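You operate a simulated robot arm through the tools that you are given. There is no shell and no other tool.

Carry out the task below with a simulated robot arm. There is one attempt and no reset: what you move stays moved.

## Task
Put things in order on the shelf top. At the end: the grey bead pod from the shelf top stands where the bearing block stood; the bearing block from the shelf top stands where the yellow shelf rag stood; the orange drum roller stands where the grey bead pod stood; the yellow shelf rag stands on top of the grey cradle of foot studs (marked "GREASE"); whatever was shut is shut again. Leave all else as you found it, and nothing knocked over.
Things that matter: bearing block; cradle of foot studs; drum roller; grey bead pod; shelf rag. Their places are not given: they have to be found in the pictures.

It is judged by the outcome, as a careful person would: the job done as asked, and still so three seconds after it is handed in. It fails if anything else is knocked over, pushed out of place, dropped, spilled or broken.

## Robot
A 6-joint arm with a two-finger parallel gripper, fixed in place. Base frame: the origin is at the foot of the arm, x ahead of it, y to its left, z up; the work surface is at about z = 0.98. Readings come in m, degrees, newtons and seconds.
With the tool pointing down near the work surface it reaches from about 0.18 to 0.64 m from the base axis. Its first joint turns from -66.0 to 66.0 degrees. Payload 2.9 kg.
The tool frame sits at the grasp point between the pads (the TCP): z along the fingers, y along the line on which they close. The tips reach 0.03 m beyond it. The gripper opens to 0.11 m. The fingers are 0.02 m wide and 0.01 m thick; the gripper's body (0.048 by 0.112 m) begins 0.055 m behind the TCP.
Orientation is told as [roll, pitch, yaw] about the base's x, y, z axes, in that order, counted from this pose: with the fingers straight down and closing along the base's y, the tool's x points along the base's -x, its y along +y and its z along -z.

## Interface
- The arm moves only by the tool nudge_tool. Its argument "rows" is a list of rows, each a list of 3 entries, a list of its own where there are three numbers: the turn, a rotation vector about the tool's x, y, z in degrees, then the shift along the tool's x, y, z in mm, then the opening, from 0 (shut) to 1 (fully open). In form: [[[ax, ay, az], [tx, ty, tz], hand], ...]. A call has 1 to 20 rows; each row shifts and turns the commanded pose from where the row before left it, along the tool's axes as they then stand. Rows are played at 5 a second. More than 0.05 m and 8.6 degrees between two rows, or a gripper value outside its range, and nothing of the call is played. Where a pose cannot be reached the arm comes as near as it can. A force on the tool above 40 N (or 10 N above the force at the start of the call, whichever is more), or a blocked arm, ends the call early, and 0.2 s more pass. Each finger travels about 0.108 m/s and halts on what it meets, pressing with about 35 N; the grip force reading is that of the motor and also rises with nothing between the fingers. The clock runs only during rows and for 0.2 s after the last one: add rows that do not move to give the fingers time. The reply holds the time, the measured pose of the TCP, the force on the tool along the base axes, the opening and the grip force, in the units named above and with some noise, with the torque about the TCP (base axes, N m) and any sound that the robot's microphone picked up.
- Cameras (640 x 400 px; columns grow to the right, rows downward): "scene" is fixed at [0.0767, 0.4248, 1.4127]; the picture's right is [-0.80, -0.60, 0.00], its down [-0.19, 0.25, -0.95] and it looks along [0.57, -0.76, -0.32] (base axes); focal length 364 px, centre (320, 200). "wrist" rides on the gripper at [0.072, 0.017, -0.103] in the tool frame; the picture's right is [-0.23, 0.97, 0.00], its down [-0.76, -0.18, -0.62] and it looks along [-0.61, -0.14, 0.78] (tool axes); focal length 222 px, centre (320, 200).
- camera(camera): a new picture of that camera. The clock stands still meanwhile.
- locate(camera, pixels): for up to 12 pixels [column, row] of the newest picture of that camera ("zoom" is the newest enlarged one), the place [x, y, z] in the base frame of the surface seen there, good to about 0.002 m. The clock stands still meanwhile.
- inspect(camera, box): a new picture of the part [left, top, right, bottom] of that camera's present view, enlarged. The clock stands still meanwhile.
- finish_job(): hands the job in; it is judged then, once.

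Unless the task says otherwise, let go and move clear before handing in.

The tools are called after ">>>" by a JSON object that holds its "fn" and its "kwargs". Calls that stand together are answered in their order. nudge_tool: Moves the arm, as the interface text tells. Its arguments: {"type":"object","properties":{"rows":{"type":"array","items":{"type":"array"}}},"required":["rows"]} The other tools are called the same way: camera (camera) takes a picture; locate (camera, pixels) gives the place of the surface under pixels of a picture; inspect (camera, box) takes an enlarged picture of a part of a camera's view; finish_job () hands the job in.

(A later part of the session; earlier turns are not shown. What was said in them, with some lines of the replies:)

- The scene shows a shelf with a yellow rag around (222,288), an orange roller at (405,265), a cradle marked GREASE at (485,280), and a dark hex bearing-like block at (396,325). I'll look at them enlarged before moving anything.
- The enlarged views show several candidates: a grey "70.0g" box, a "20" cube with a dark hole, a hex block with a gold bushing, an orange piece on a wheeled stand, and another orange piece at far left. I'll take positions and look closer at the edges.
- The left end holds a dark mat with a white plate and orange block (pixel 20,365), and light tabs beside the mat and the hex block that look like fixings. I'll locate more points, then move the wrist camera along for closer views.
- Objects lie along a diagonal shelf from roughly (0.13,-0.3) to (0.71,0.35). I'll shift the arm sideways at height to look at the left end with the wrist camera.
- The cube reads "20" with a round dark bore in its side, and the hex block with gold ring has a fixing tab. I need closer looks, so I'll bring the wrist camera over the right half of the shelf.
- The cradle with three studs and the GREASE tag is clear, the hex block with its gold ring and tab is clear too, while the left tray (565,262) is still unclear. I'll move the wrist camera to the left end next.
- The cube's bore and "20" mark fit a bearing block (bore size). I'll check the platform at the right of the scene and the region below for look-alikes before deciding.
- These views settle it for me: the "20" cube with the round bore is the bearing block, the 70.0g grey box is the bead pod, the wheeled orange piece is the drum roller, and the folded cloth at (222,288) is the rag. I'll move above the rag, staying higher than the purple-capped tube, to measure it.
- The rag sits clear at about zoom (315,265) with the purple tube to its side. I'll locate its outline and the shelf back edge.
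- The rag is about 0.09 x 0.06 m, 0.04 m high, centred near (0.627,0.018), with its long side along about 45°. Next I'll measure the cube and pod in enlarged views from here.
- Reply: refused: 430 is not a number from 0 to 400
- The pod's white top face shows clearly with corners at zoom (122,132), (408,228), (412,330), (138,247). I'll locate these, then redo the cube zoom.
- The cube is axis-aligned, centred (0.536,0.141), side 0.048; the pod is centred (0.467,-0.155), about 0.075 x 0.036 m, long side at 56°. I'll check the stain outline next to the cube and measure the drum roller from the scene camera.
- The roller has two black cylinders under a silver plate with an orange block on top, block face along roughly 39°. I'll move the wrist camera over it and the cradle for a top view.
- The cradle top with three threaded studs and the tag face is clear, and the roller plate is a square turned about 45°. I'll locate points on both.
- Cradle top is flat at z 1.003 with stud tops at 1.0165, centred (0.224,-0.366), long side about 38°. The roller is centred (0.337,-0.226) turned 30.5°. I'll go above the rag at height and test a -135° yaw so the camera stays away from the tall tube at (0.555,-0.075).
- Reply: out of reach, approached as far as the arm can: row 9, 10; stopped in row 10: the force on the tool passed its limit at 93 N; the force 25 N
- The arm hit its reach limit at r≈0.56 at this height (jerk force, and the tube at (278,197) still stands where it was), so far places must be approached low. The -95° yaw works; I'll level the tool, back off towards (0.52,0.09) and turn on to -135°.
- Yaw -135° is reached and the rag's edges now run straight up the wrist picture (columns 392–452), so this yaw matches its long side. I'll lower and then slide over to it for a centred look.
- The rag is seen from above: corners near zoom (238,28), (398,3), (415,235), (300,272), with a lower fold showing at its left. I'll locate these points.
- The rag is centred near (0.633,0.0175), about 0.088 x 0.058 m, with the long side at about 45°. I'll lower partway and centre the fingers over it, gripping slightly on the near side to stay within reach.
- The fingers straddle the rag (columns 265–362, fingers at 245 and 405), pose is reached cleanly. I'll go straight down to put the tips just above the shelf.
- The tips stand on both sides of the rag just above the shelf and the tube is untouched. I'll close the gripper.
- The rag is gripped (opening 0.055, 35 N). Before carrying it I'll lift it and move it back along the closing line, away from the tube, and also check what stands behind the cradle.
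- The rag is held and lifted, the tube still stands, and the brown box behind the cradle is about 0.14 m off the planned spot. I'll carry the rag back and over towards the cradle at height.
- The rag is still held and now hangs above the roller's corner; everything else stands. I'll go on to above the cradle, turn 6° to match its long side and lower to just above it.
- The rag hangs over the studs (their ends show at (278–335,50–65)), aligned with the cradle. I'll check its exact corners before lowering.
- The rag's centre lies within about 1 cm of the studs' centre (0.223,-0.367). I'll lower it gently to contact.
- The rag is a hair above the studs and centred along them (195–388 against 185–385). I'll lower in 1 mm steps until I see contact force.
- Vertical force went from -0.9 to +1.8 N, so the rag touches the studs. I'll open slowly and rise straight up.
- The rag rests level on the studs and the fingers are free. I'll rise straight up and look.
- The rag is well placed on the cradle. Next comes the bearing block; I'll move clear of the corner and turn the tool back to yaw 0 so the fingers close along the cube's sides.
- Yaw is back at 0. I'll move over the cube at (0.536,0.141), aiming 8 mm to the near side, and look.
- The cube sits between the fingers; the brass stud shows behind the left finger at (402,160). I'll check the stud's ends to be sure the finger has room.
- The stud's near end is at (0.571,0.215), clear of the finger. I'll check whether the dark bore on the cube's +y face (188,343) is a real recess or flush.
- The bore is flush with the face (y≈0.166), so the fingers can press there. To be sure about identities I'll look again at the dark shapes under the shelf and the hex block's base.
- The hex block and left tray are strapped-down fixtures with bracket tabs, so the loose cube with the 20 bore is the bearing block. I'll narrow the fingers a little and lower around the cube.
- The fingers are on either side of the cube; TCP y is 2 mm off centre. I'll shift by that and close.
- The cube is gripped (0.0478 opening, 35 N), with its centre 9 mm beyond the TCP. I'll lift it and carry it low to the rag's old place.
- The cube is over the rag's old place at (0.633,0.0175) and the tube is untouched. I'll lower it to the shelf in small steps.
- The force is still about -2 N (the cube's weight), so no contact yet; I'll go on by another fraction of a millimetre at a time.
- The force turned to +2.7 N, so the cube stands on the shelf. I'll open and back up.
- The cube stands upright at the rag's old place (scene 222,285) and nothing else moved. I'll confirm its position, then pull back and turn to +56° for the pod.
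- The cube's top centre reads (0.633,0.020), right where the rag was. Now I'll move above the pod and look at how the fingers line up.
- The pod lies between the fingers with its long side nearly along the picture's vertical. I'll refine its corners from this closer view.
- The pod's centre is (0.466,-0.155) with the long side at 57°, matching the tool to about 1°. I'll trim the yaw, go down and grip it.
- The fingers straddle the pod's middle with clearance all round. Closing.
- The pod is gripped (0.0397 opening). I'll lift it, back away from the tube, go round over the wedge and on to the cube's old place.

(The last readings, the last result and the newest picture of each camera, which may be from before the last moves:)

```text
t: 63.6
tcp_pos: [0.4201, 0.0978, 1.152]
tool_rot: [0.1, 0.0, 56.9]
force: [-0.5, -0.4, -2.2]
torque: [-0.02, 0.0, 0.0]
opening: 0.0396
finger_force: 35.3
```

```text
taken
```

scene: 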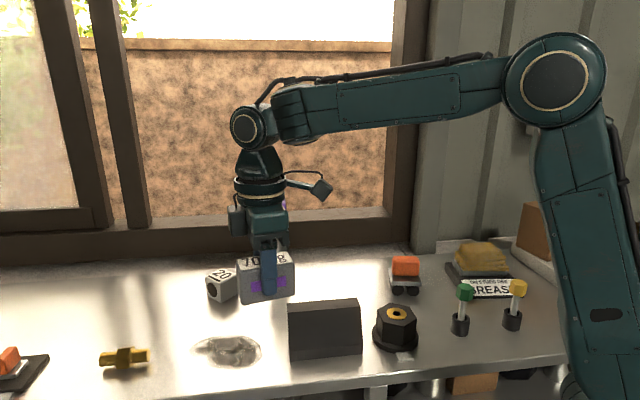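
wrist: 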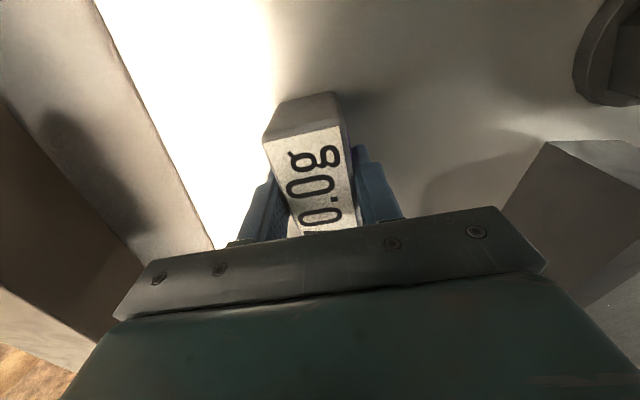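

The pod is held and the shelf is unchanged. I'll carry it over the cube's old place and lower most of the way.

>>> {"fn": "nudge_tool", "kwargs": {"rows": [[[0, 0, 0], [-24.9, -18.4, 0], 0], [[0, 0, 0], [-24.9, -18.4, 0], 0], [[0, 0, 0], [-24.9, -18.4, 0], 0], [[0, 0, 0], [-24.9, -18.4, 0], 0], [[0, 0, 0], [0, 0, 35], 0], [[0, 0, 0], [0, 0, 35], 0], [[0, 0, 0], [0, 0, 30], 0], [[0, 0, 0], [0, 0, 0], 0]]}}

>>> {"fn": "camera", "kwargs": {"camera": "wrist"}}

>>> {"fn": "inspect", "kwargs": {"camera": "scene", "box": [90, 230, 300, 380]}}

```text
t: 65.4
tcp_pos: [0.5368, 0.1431, 1.0506]
tool_rot: [0.1, 0.0, 56.9]
force: [0.8, -0.2, -2.4]
torque: [0.03, -0.01, 0.0]
opening: 0.0399
finger_force: 35.1
```

```text
taken
```

wrist: 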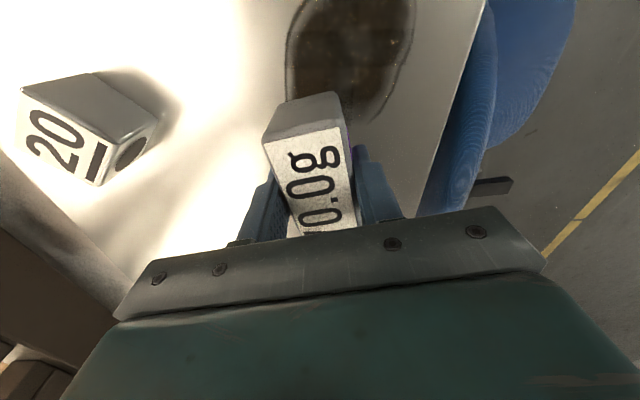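

```text
2.67 times, centred on (195, 305) of scene
```

zoom: 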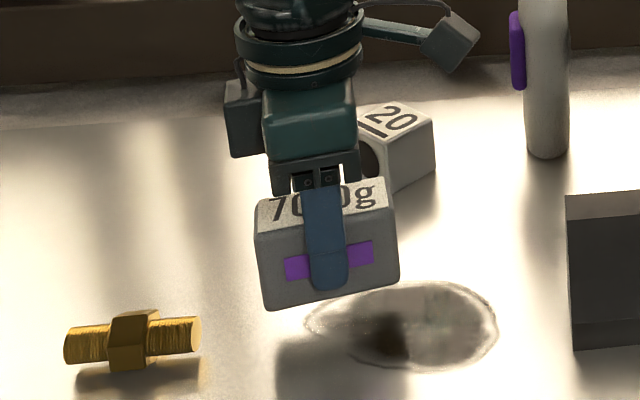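

The pod hangs over the cube's old spot at the edge of the stain. I'll lower it to just above contact.

>>> {"fn": "nudge_tool", "kwargs": {"rows": [[[0, 0, 0], [1.7, -1, 10], 0], [[0, 0, 0], [0, 0, 8], 0], [[0, 0, 0], [0, 0, 4], 0], [[0, 0, 0], [0, 0, 2], 0], [[0, 0, 0], [0, 0, 1], 0], [[0, 0, 0], [0, 0, 0], 0]]}}

```text
t: 66.8
tcp_pos: [0.537, 0.1401, 1.026]
tool_rot: [0.2, 0.0, 56.9]
force: [0.5, 0.4, -1.5]
torque: [0.03, 0.0, -0.01]
opening: 0.0399
finger_force: 34.9
```

>>> {"fn": "nudge_tool", "kwargs": {"rows": [[[0, 0, 0], [0, 0, 0.8], 0], [[0, 0, 0], [0, 0, 0.7], 0], [[0, 0, 0], [0, 0, 0], 0]]}}

```text
t: 67.6
tcp_pos: [0.5377, 0.1393, 1.0265]
tool_rot: [0.0, -0.1, 57.0]
force: [0.4, -2.5, 7.6]
torque: [-0.46, 0.16, 0.01]
opening: 0.0396
finger_force: 35.2
```

Contact at +7.6 N; the pod is on the shelf. I'll ease up half a millimetre, open, and look.

>>> {"fn": "nudge_tool", "kwargs": {"rows": [[[0, 0, 0], [0, 0, -0.4], 0], [[0, 0, 0], [0, 0, 0], 0.4], [[0, 0, 0], [0, 0, 0], 0.5], [[0, 0, 0], [0, 0, 0], 0.65], [[0, 0, 0], [0, 0, 0], 0.8], [[0, 0, 0], [0, 0, 0], 0.8]]}}

>>> {"fn": "inspect", "kwargs": {"camera": "scene", "box": [90, 230, 300, 380]}}

```text
t: 69.0
tcp_pos: [0.5357, 0.1396, 1.024]
tool_rot: [0.0, 0.0, 56.8]
force: [1.0, -0.3, 0.6]
torque: [-0.03, -0.01, -0.02]
opening: 0.0877
finger_force: 0.0
```

```text
2.67 times, centred on (195, 305) of scene
```

zoom: 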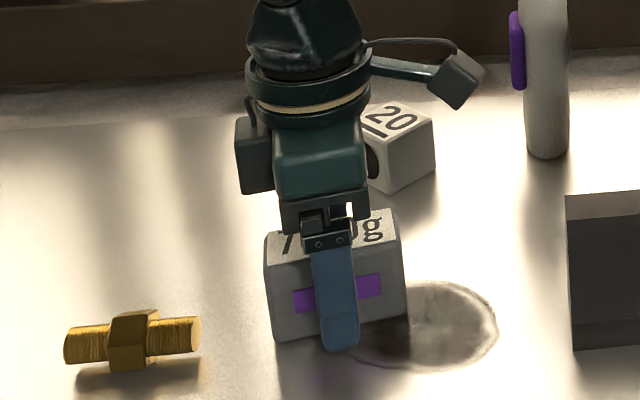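

The pod stands level at the cube's old place. I'll rise straight up, swing back towards the roller and turn to its 30.5° angle.

>>> {"fn": "nudge_tool", "kwargs": {"rows": [[[0, 0, 0], [0, 0, -10], 0.8], [[0, 0, 0], [0, 0, -25], 0.8], [[0, 0, 0], [0, 0, -40], 0.9], [[0, 0, 0], [0, 0, -40], 1], [[0, 0, 0], [0, 0, -40], 1], [[0, 0, 0], [38.6, 2.1, 0], 1], [[0, 0, 0], [38.6, 2.1, 0], 1], [[0, 0, 0], [38.6, 2.1, 0], 1], [[0, 0, 0], [38.6, 2.1, 0], 1], [[0, 0, 0], [38.6, 2.1, 0], 1], [[0, 0, 0], [38.6, 2.1, 0], 1], [[0, 0, 0], [38.6, 2.1, 0], 1], [[0, 0, 0], [38.6, 2.1, 0], 1], [[0, 0, 0], [38.6, 2.1, 0], 1], [[0, 0, 6.6], [0, 0, 0], 1], [[0, 0, 6.6], [0, 0, 0], 1], [[0, 0, 6.6], [0, 0, 0], 1], [[0, 0, 6.5], [0, 0, 0], 1], [[0, 0, 0], [0, 0, 0], 1]]}}

>>> {"fn": "camera", "kwargs": {"camera": "scene"}}

>>> {"fn": "camera", "kwargs": {"camera": "wrist"}}

```text
t: 73.0
tcp_pos: [0.3313, -0.1414, 1.1807]
tool_rot: [0.1, 0.0, 30.6]
force: [-0.1, 0.3, 0.4]
torque: [0.06, -0.03, 0.02]
opening: 0.1101
finger_force: 0.0
```

```text
taken
```

scene: 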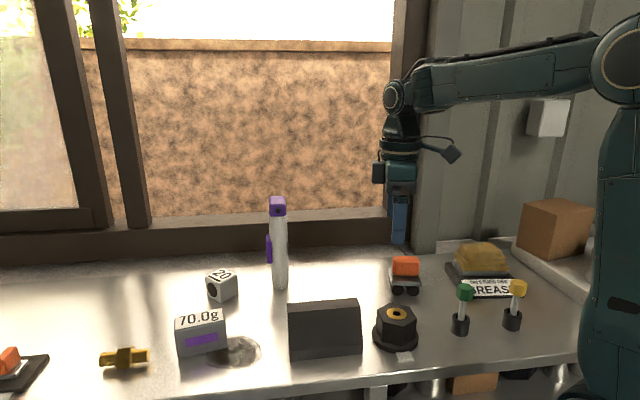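

```text
taken
```

wrist: 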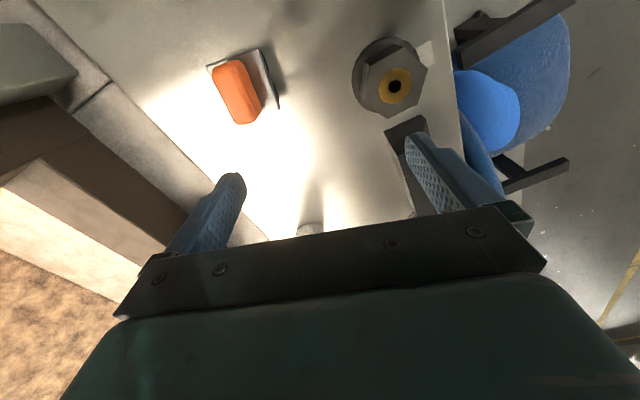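

The pod and cube both stand upright at their new places. I'll move above the roller and look down at the orange block.

>>> {"fn": "nudge_tool", "kwargs": {"rows": [[[0, 0, 0], [12.6, -25.3, 0], 1], [[0, 0, 0], [12.6, -25.3, 0], 1], [[0, 0, 0], [12.6, -25.3, 0], 1], [[0, 0, 0], [0, 0, 30], 1], [[0, 0, 0], [0, 0, 30], 1], [[0, 0, 0], [0, 0, 0], 1]]}}

>>> {"fn": "camera", "kwargs": {"camera": "wrist"}}

>>> {"fn": "inspect", "kwargs": {"camera": "wrist", "box": [230, 60, 420, 210]}}

>>> {"fn": "locate", "kwargs": {"camera": "zoom", "pixels": [[230, 100], [300, 80], [250, 220], [340, 210], [280, 150], [200, 60], [330, 40], [380, 250], [300, 260], [260, 50], [350, 120], [240, 160]]}}

```text
t: 74.4
tcp_pos: [0.3392, -0.2257, 1.1194]
tool_rot: [0.2, 0.1, 30.7]
force: [-0.4, -0.3, 0.6]
torque: [-0.01, 0.01, -0.01]
opening: 0.1099
finger_force: 0.0
```

```text
taken
```

wrist: 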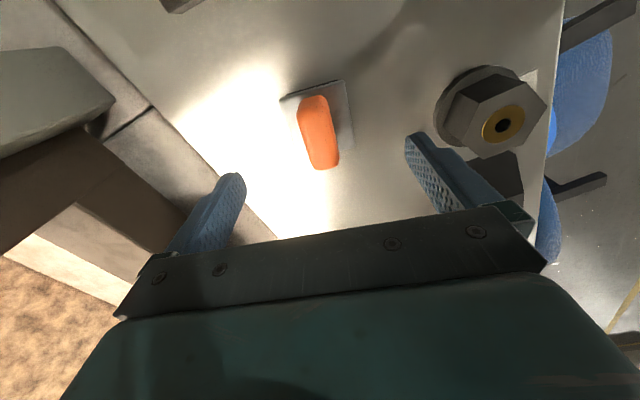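

```text
2.67 times, centred on (325, 135) of wrist
```

zoom: 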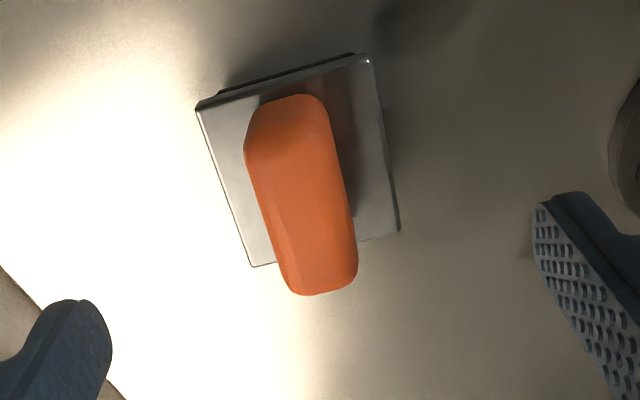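

```text
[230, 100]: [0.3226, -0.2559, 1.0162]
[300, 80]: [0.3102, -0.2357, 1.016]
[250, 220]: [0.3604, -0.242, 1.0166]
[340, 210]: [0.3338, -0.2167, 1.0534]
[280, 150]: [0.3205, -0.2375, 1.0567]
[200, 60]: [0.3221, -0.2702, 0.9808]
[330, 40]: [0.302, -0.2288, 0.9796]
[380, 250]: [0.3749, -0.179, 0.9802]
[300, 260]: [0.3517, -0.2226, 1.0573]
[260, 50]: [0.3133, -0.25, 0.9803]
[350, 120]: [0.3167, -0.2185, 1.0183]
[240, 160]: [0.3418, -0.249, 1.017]
```

The plate top is at z≈1.0165 and the block's top at 1.057, roughly aligned with the tool. I'll get the block's edges and plate corners.

>>> {"fn": "locate", "kwargs": {"camera": "zoom", "pixels": [[200, 108], [366, 60], [395, 230], [252, 263], [262, 160], [280, 235], [330, 145], [347, 230], [285, 105], [320, 288], [255, 130], [310, 200]]}}

```text
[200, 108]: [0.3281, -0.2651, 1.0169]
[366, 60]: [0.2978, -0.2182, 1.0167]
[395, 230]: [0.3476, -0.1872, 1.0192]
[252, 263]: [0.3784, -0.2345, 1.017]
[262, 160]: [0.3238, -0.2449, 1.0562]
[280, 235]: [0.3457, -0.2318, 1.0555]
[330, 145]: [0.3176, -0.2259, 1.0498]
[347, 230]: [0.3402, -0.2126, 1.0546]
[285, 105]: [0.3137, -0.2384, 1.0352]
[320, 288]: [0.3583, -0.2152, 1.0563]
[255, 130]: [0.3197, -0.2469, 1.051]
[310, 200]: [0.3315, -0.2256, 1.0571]
```

Plate centre (0.338,-0.226), angle 31.5°, block centred and about 0.023 m thick. I'll trim the yaw, lower until the tips are just above the plate, and check.

>>> {"fn": "nudge_tool", "kwargs": {"rows": [[[0, 0, -0.8], [1.2, 0, 0], 0.7], [[0, 0, 0], [0, 0, 25], 0.7], [[0, 0, 0], [0, 0, 25], 0.7], [[0, 0, 0], [0, 0, 12], 0.7], [[0, 0, 0], [0, 0, 4], 0.7], [[0, 0, 0], [0, 0, 0], 0.7]]}}

>>> {"fn": "camera", "kwargs": {"camera": "wrist"}}

>>> {"fn": "inspect", "kwargs": {"camera": "scene", "box": [350, 200, 470, 310]}}

```text
t: 75.8
tcp_pos: [0.3372, -0.2268, 1.0541]
tool_rot: [0.2, 0.0, 31.5]
force: [0.4, 0.7, -0.1]
torque: [0.01, -0.03, 0.0]
opening: 0.0766
finger_force: 0.1
```

```text
taken
```

wrist: 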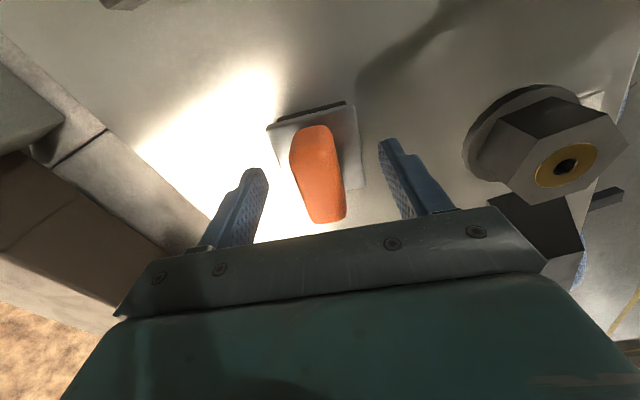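

```text
3.64 times, centred on (410, 255) of scene
```

zoom: 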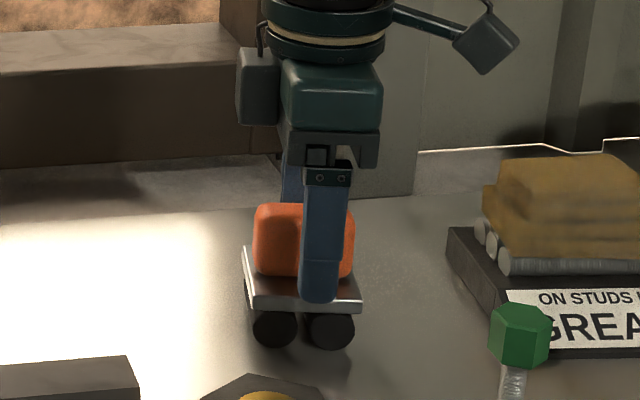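

The tips sit just above the plate on both sides of the orange block. Closing.

>>> {"fn": "nudge_tool", "kwargs": {"rows": [[[0, 0, 0], [0, 0, 0], 0.5], [[0, 0, 0], [0, 0, 0], 0.3], [[0, 0, 0], [0, 0, 0], 0.15], [[0, 0, 0], [0, 0, 0], 0], [[0, 0, 0], [0, 0, 0], 0], [[0, 0, 0], [0, 0, 0], 0]]}}

>>> {"fn": "camera", "kwargs": {"camera": "wrist"}}

>>> {"fn": "inspect", "kwargs": {"camera": "scene", "box": [350, 200, 470, 310]}}

```text
t: 77.2
tcp_pos: [0.3367, -0.2281, 1.0548]
tool_rot: [0.2, 0.0, 31.4]
force: [-0.1, -0.8, -0.7]
torque: [-0.03, 0.0, 0.0]
opening: 0.0258
finger_force: 34.5
```

```text
taken
```

wrist: 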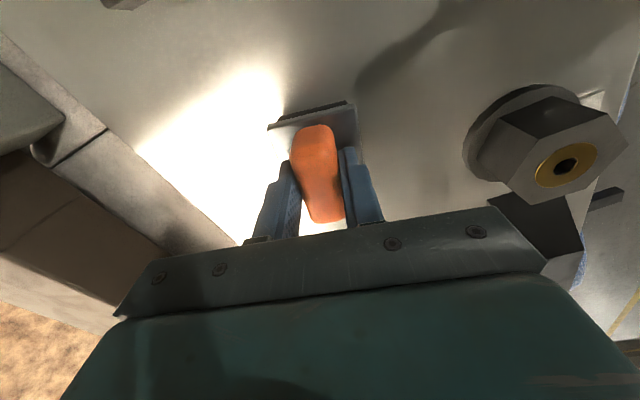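

```text
3.64 times, centred on (410, 255) of scene
```

zoom: 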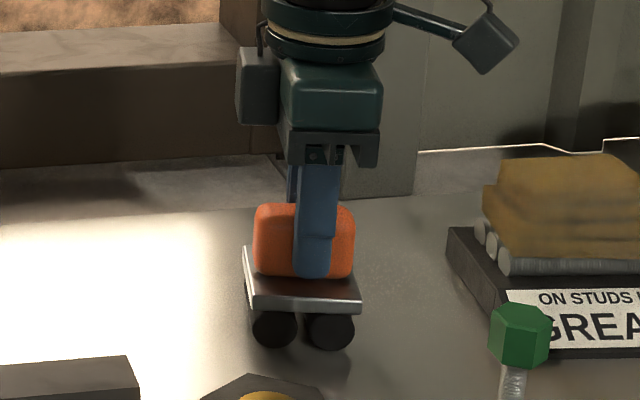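

The orange block is gripped at 0.0258. I'll lift 25 mm and check that the plate and rollers come along.

>>> {"fn": "nudge_tool", "kwargs": {"rows": [[[0, 0, 0], [0, 0, -5], 0], [[0, 0, 0], [0, 0, -10], 0], [[0, 0, 0], [0, 0, -10], 0], [[0, 0, 0], [0, 0, 0], 0]]}}

>>> {"fn": "inspect", "kwargs": {"camera": "scene", "box": [350, 190, 470, 300]}}

```text
t: 78.2
tcp_pos: [0.3389, -0.2261, 1.0795]
tool_rot: [0.1, 0.0, 31.4]
force: [0.1, 0.2, -1.0]
torque: [0.01, 0.02, 0.03]
opening: 0.0258
finger_force: 35.4
```

```text
3.64 times, centred on (410, 245) of scene
```

zoom: 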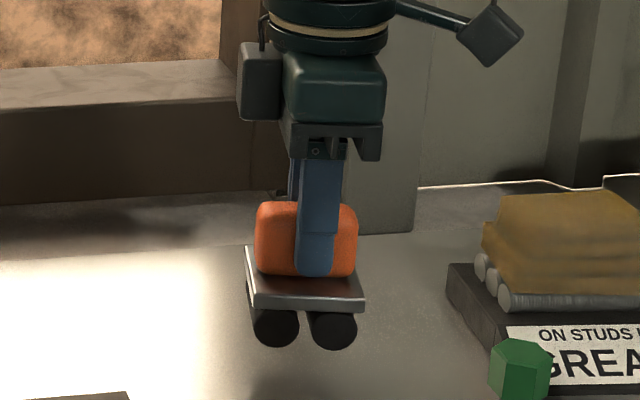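

The whole roller comes up together. I'll raise it a bit more and carry it straight to the pod's old place at (0.466,-0.155).

>>> {"fn": "nudge_tool", "kwargs": {"rows": [[[0, 0, 0], [0, 0, -20], 0], [[0, 0, 0], [-29, -1.1, 0], 0], [[0, 0, 0], [-29, -1.1, 0], 0], [[0, 0, 0], [-29, -1.1, 0], 0], [[0, 0, 0], [-29, -1.1, 0], 0], [[0, 0, 0], [-29, -1.1, 0], 0], [[0, 0, 0], [0, 0, 0], 0]]}}

>>> {"fn": "camera", "kwargs": {"camera": "scene"}}

>>> {"fn": "camera", "kwargs": {"camera": "wrist"}}

```text
t: 79.8
tcp_pos: [0.4638, -0.1554, 1.0986]
tool_rot: [0.3, 0.0, 31.4]
force: [0.0, -0.2, -0.9]
torque: [0.0, -0.02, 0.02]
opening: 0.0256
finger_force: 34.7
```

```text
taken
```

scene: 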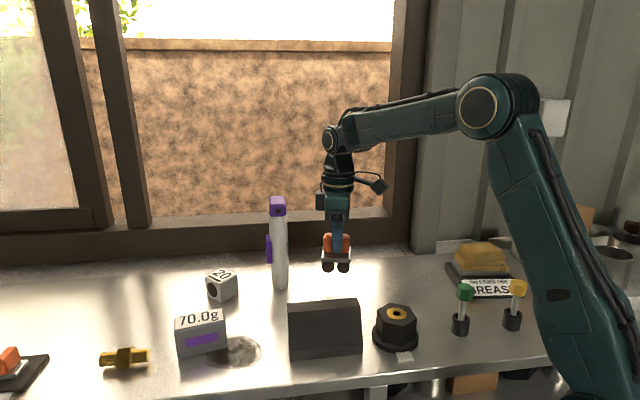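

```text
taken
```

wrist: 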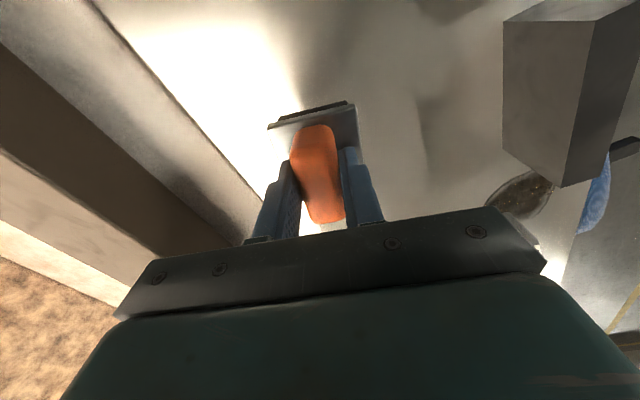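

The roller is over the pod's old place and the tube next to it is clear. I'll lower to just above the shelf.

>>> {"fn": "nudge_tool", "kwargs": {"rows": [[[0, 0, 0], [-1.7, -1, 15], 0], [[0, 0, 0], [0, 0, 15], 0], [[0, 0, 0], [0, 0, 7], 0], [[0, 0, 0], [0, 0, 3], 0], [[0, 0, 0], [0, 0, 1.5], 0], [[0, 0, 0], [0, 0, 0], 0]]}}

>>> {"fn": "nudge_tool", "kwargs": {"rows": [[[0, 0, 0], [0, 0, 0.8], 0], [[0, 0, 0], [0, 0, 0.6], 0], [[0, 0, 0], [0, 0, 0], 0]]}}

```text
t: 81.2
tcp_pos: [0.465, -0.1546, 1.058]
tool_rot: [0.0, -0.1, 31.4]
force: [-0.2, 0.5, -1.0]
torque: [-0.03, 0.0, -0.02]
opening: 0.0255
finger_force: 35.4
```

```text
t: 82.0
tcp_pos: [0.4646, -0.1551, 1.0565]
tool_rot: [0.2, -0.1, 31.4]
force: [-0.1, -1.2, -2.0]
torque: [0.02, -0.02, -0.02]
opening: 0.0257
finger_force: 34.9
```

No contact yet (force about -1 to -2 N, the roller's weight); I'll keep lowering in small steps.

>>> {"fn": "nudge_tool", "kwargs": {"rows": [[[0, 0, 0], [0, 0, 0.8], 0], [[0, 0, 0], [0, 0, 0.6], 0], [[0, 0, 0], [0, 0, 0], 0]]}}

>>> {"fn": "inspect", "kwargs": {"camera": "scene", "box": [280, 200, 400, 310]}}

```text
t: 82.8
tcp_pos: [0.4652, -0.1544, 1.0546]
tool_rot: [0.1, -0.1, 31.4]
force: [0.9, -0.4, -0.9]
torque: [-0.02, 0.01, -0.01]
opening: 0.0257
finger_force: 35.0
```

```text
3.64 times, centred on (340, 255) of scene
```

zoom: 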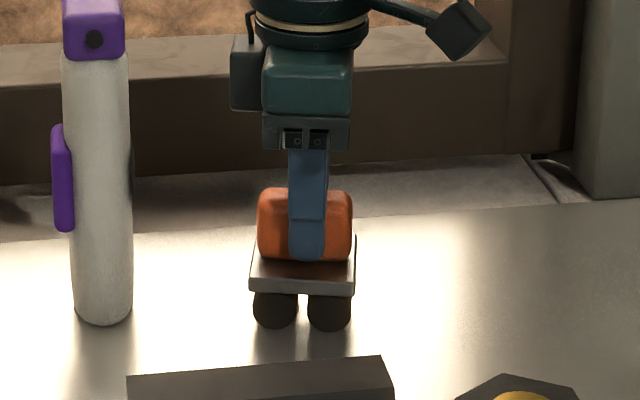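

>>> {"fn": "nudge_tool", "kwargs": {"rows": [[[0, 0, 0], [0, 0, 0.6], 0], [[0, 0, 0], [0, 0, 0.4], 0], [[0, 0, 0], [0, 0, 0], 0]]}}

```text
t: 83.6
tcp_pos: [0.4651, -0.1564, 1.0551]
tool_rot: [0.0, 0.0, 31.5]
force: [0.0, 0.3, 11.4]
torque: [-0.21, 0.31, 0.01]
opening: 0.0259
finger_force: 35.3
```

Contact at +11 N, so it's down. I'll ease up slightly and open slowly.

>>> {"fn": "nudge_tool", "kwargs": {"rows": [[[0, 0, 0], [0, 0, -0.5], 0], [[0, 0, 0], [0, 0, 0], 0.27], [[0, 0, 0], [0, 0, 0], 0.35], [[0, 0, 0], [0, 0, 0], 0.5], [[0, 0, 0], [0, 0, 0], 0.65], [[0, 0, 0], [0, 0, 0], 0.65]]}}

>>> {"fn": "inspect", "kwargs": {"camera": "scene", "box": [280, 200, 400, 310]}}

```text
t: 85.0
tcp_pos: [0.4652, -0.1558, 1.0549]
tool_rot: [0.1, 0.1, 31.4]
force: [-1.2, 0.7, 0.2]
torque: [0.0, 0.01, 0.02]
opening: 0.0714
finger_force: 0.0
```

```text
3.64 times, centred on (340, 255) of scene
```

zoom: 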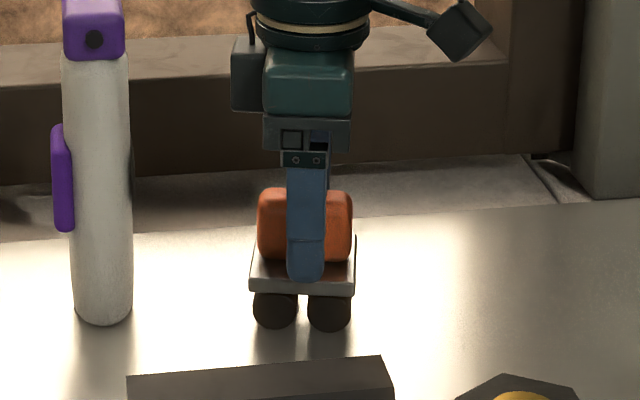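

The roller stands free between the open fingers. I'll rise straight up and move back for a full check.

>>> {"fn": "nudge_tool", "kwargs": {"rows": [[[0, 0, 0], [0, 0, -10], 0.65], [[0, 0, 0], [0, 0, -25], 0.65], [[0, 0, 0], [0, 0, -35], 0.8], [[0, 0, 0], [0, 0, -35], 1], [[0, 0, 0], [0, 0, -35], 1], [[0, 0, 0], [35, 0, 0], 1], [[0, 0, 0], [35, 0, 0], 1], [[0, 0, 0], [35, 0, 0], 1], [[0, 0, 0], [0, 0, 0], 1]]}}

>>> {"fn": "camera", "kwargs": {"camera": "scene"}}

>>> {"fn": "camera", "kwargs": {"camera": "wrist"}}

>>> {"fn": "inspect", "kwargs": {"camera": "scene", "box": [160, 190, 380, 380]}}

>>> {"fn": "inspect", "kwargs": {"camera": "scene", "box": [360, 220, 560, 360]}}

```text
t: 87.0
tcp_pos: [0.3767, -0.2129, 1.1933]
tool_rot: [0.1, 0.0, 31.3]
force: [-0.1, -1.5, -0.1]
torque: [0.04, 0.0, -0.03]
opening: 0.1099
finger_force: 0.0
```

```text
taken
```

scene: 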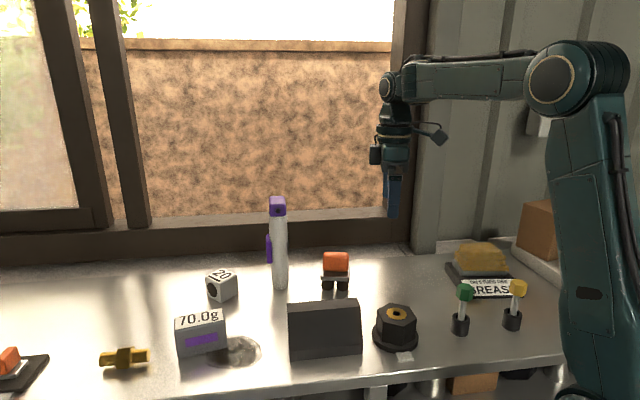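

```text
taken
```

wrist: 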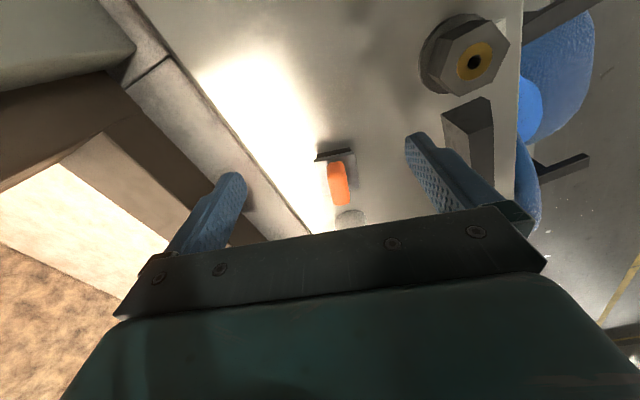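

```text
2.11 times, centred on (270, 285) of scene
```

zoom: 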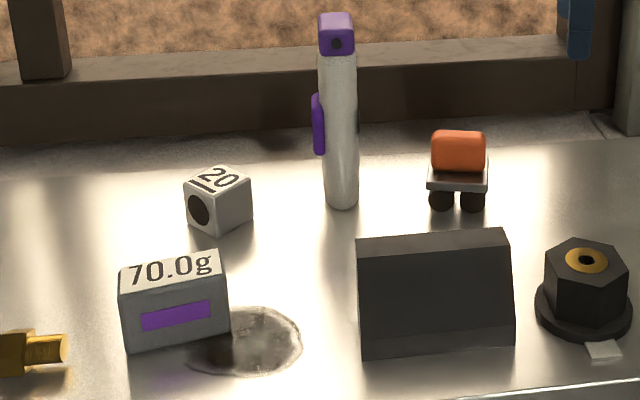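

```text
2.86 times, centred on (460, 290) of scene
```

zoom: 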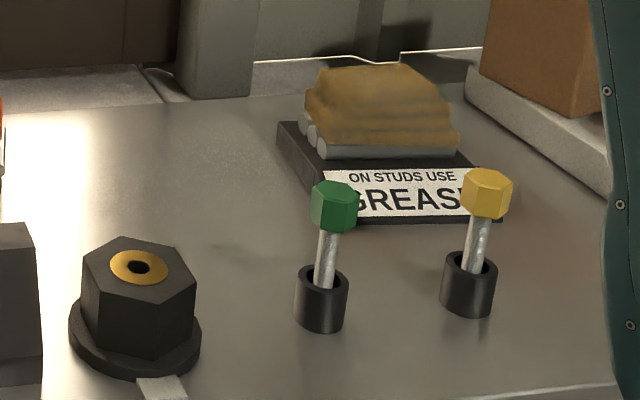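

Everything matches: rag on the cradle, cube at the rag's spot, pod at the cube's spot, roller at the pod's spot, all else unchanged. I'll wait a few seconds clear of everything to see that nothing creeps, and measure the roller and pod positions.

>>> {"fn": "locate", "kwargs": {"camera": "scene", "pixels": [[335, 256], [336, 265], [335, 278], [200, 318], [200, 330], [222, 275], [480, 255]]}}

>>> {"fn": "nudge_tool", "kwargs": {"rows": [[[0, 0, 0], [0, 0, 0], 1], [[0, 0, 0], [0, 0, 0], 1], [[0, 0, 0], [0, 0, 0], 1], [[0, 0, 0], [0, 0, 0], 1], [[0, 0, 0], [0, 0, 0], 1], [[0, 0, 0], [0, 0, 0], 1], [[0, 0, 0], [0, 0, 0], 1], [[0, 0, 0], [0, 0, 0], 1], [[0, 0, 0], [0, 0, 0], 1], [[0, 0, 0], [0, 0, 0], 1], [[0, 0, 0], [0, 0, 0], 1], [[0, 0, 0], [0, 0, 0], 1], [[0, 0, 0], [0, 0, 0], 1], [[0, 0, 0], [0, 0, 0], 1], [[0, 0, 0], [0, 0, 0], 1]]}}

>>> {"fn": "camera", "kwargs": {"camera": "scene"}}

>>> {"fn": "inspect", "kwargs": {"camera": "wrist", "box": [250, 110, 450, 240]}}

```text
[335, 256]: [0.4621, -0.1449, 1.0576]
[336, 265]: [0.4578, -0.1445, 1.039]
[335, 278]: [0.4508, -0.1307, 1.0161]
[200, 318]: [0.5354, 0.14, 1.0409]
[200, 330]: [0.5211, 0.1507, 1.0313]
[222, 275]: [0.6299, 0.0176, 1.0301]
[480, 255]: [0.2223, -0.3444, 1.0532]
```

```text
t: 90.2
tcp_pos: [0.3778, -0.2111, 1.1935]
tool_rot: [0.1, 0.0, 31.4]
force: [0.1, 0.4, -0.6]
torque: [-0.03, 0.01, 0.01]
opening: 0.1099
finger_force: 0.1
```

```text
taken
```

scene: 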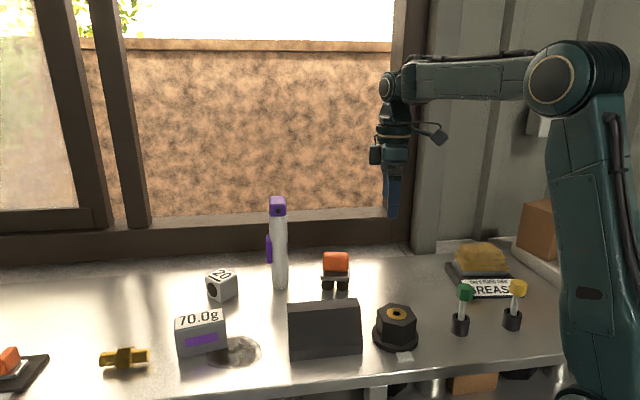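

```text
3.08 times, centred on (350, 175) of wrist
```

zoom: 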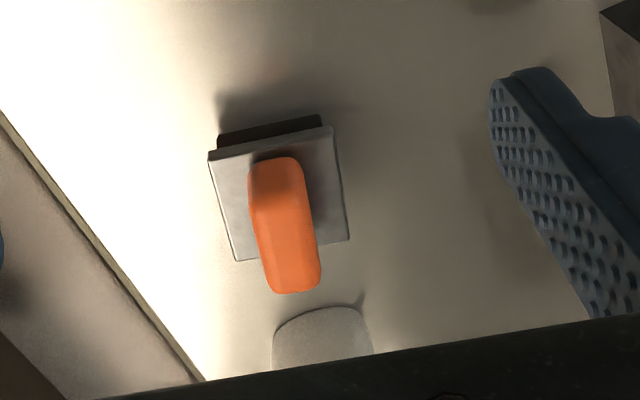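

After three more seconds nothing has moved: roller at (335,270), cube at (222,285), pod at (200,332), rag on the cradle at (480,257), and the tube, wedge, studs and fixtures as before. The gripper is clear, so I hand in the job.

>>> {"fn": "finish_job", "kwargs": {}}

```text
The job is handed in.
```

The job is handed in, and all four items are where you asked. I watched for about three seconds before handing in, and nothing moved.

| Item | Now stands |
|---|---|
| Yellow shelf rag | On top of the studs in the "GREASE" cradle |
| Bearing block (the cube marked "20") | Where the rag stood, about (0.633, 0.020) |
| Grey bead pod (the box marked "70.0g") | Where the bearing block stood, about (0.536, 0.140) |
| Orange drum roller (orange block on a plate with two black rollers) | Where the pod stood, about (0.465, -0.155) |

- **Identification:** only the cradle is named by its label; I picked out the other items by how they look. The bearing block was the least certain. I took it to be the loose "20" cube, not the black hex block, which looks strapped down.
- **Stain:** the pod stands partly on the stain on the shelf, as the bearing block did before it.
- **Force spike:** early on the arm jerked at its reach limit, with a 93 N reading, while passing over the purple-capped tube. The tube looks unmoved in the pictures.
- **Everything else:** I opened nothing, so there was nothing to shut again. Nothing fell over, and the other items look as they did at the start.
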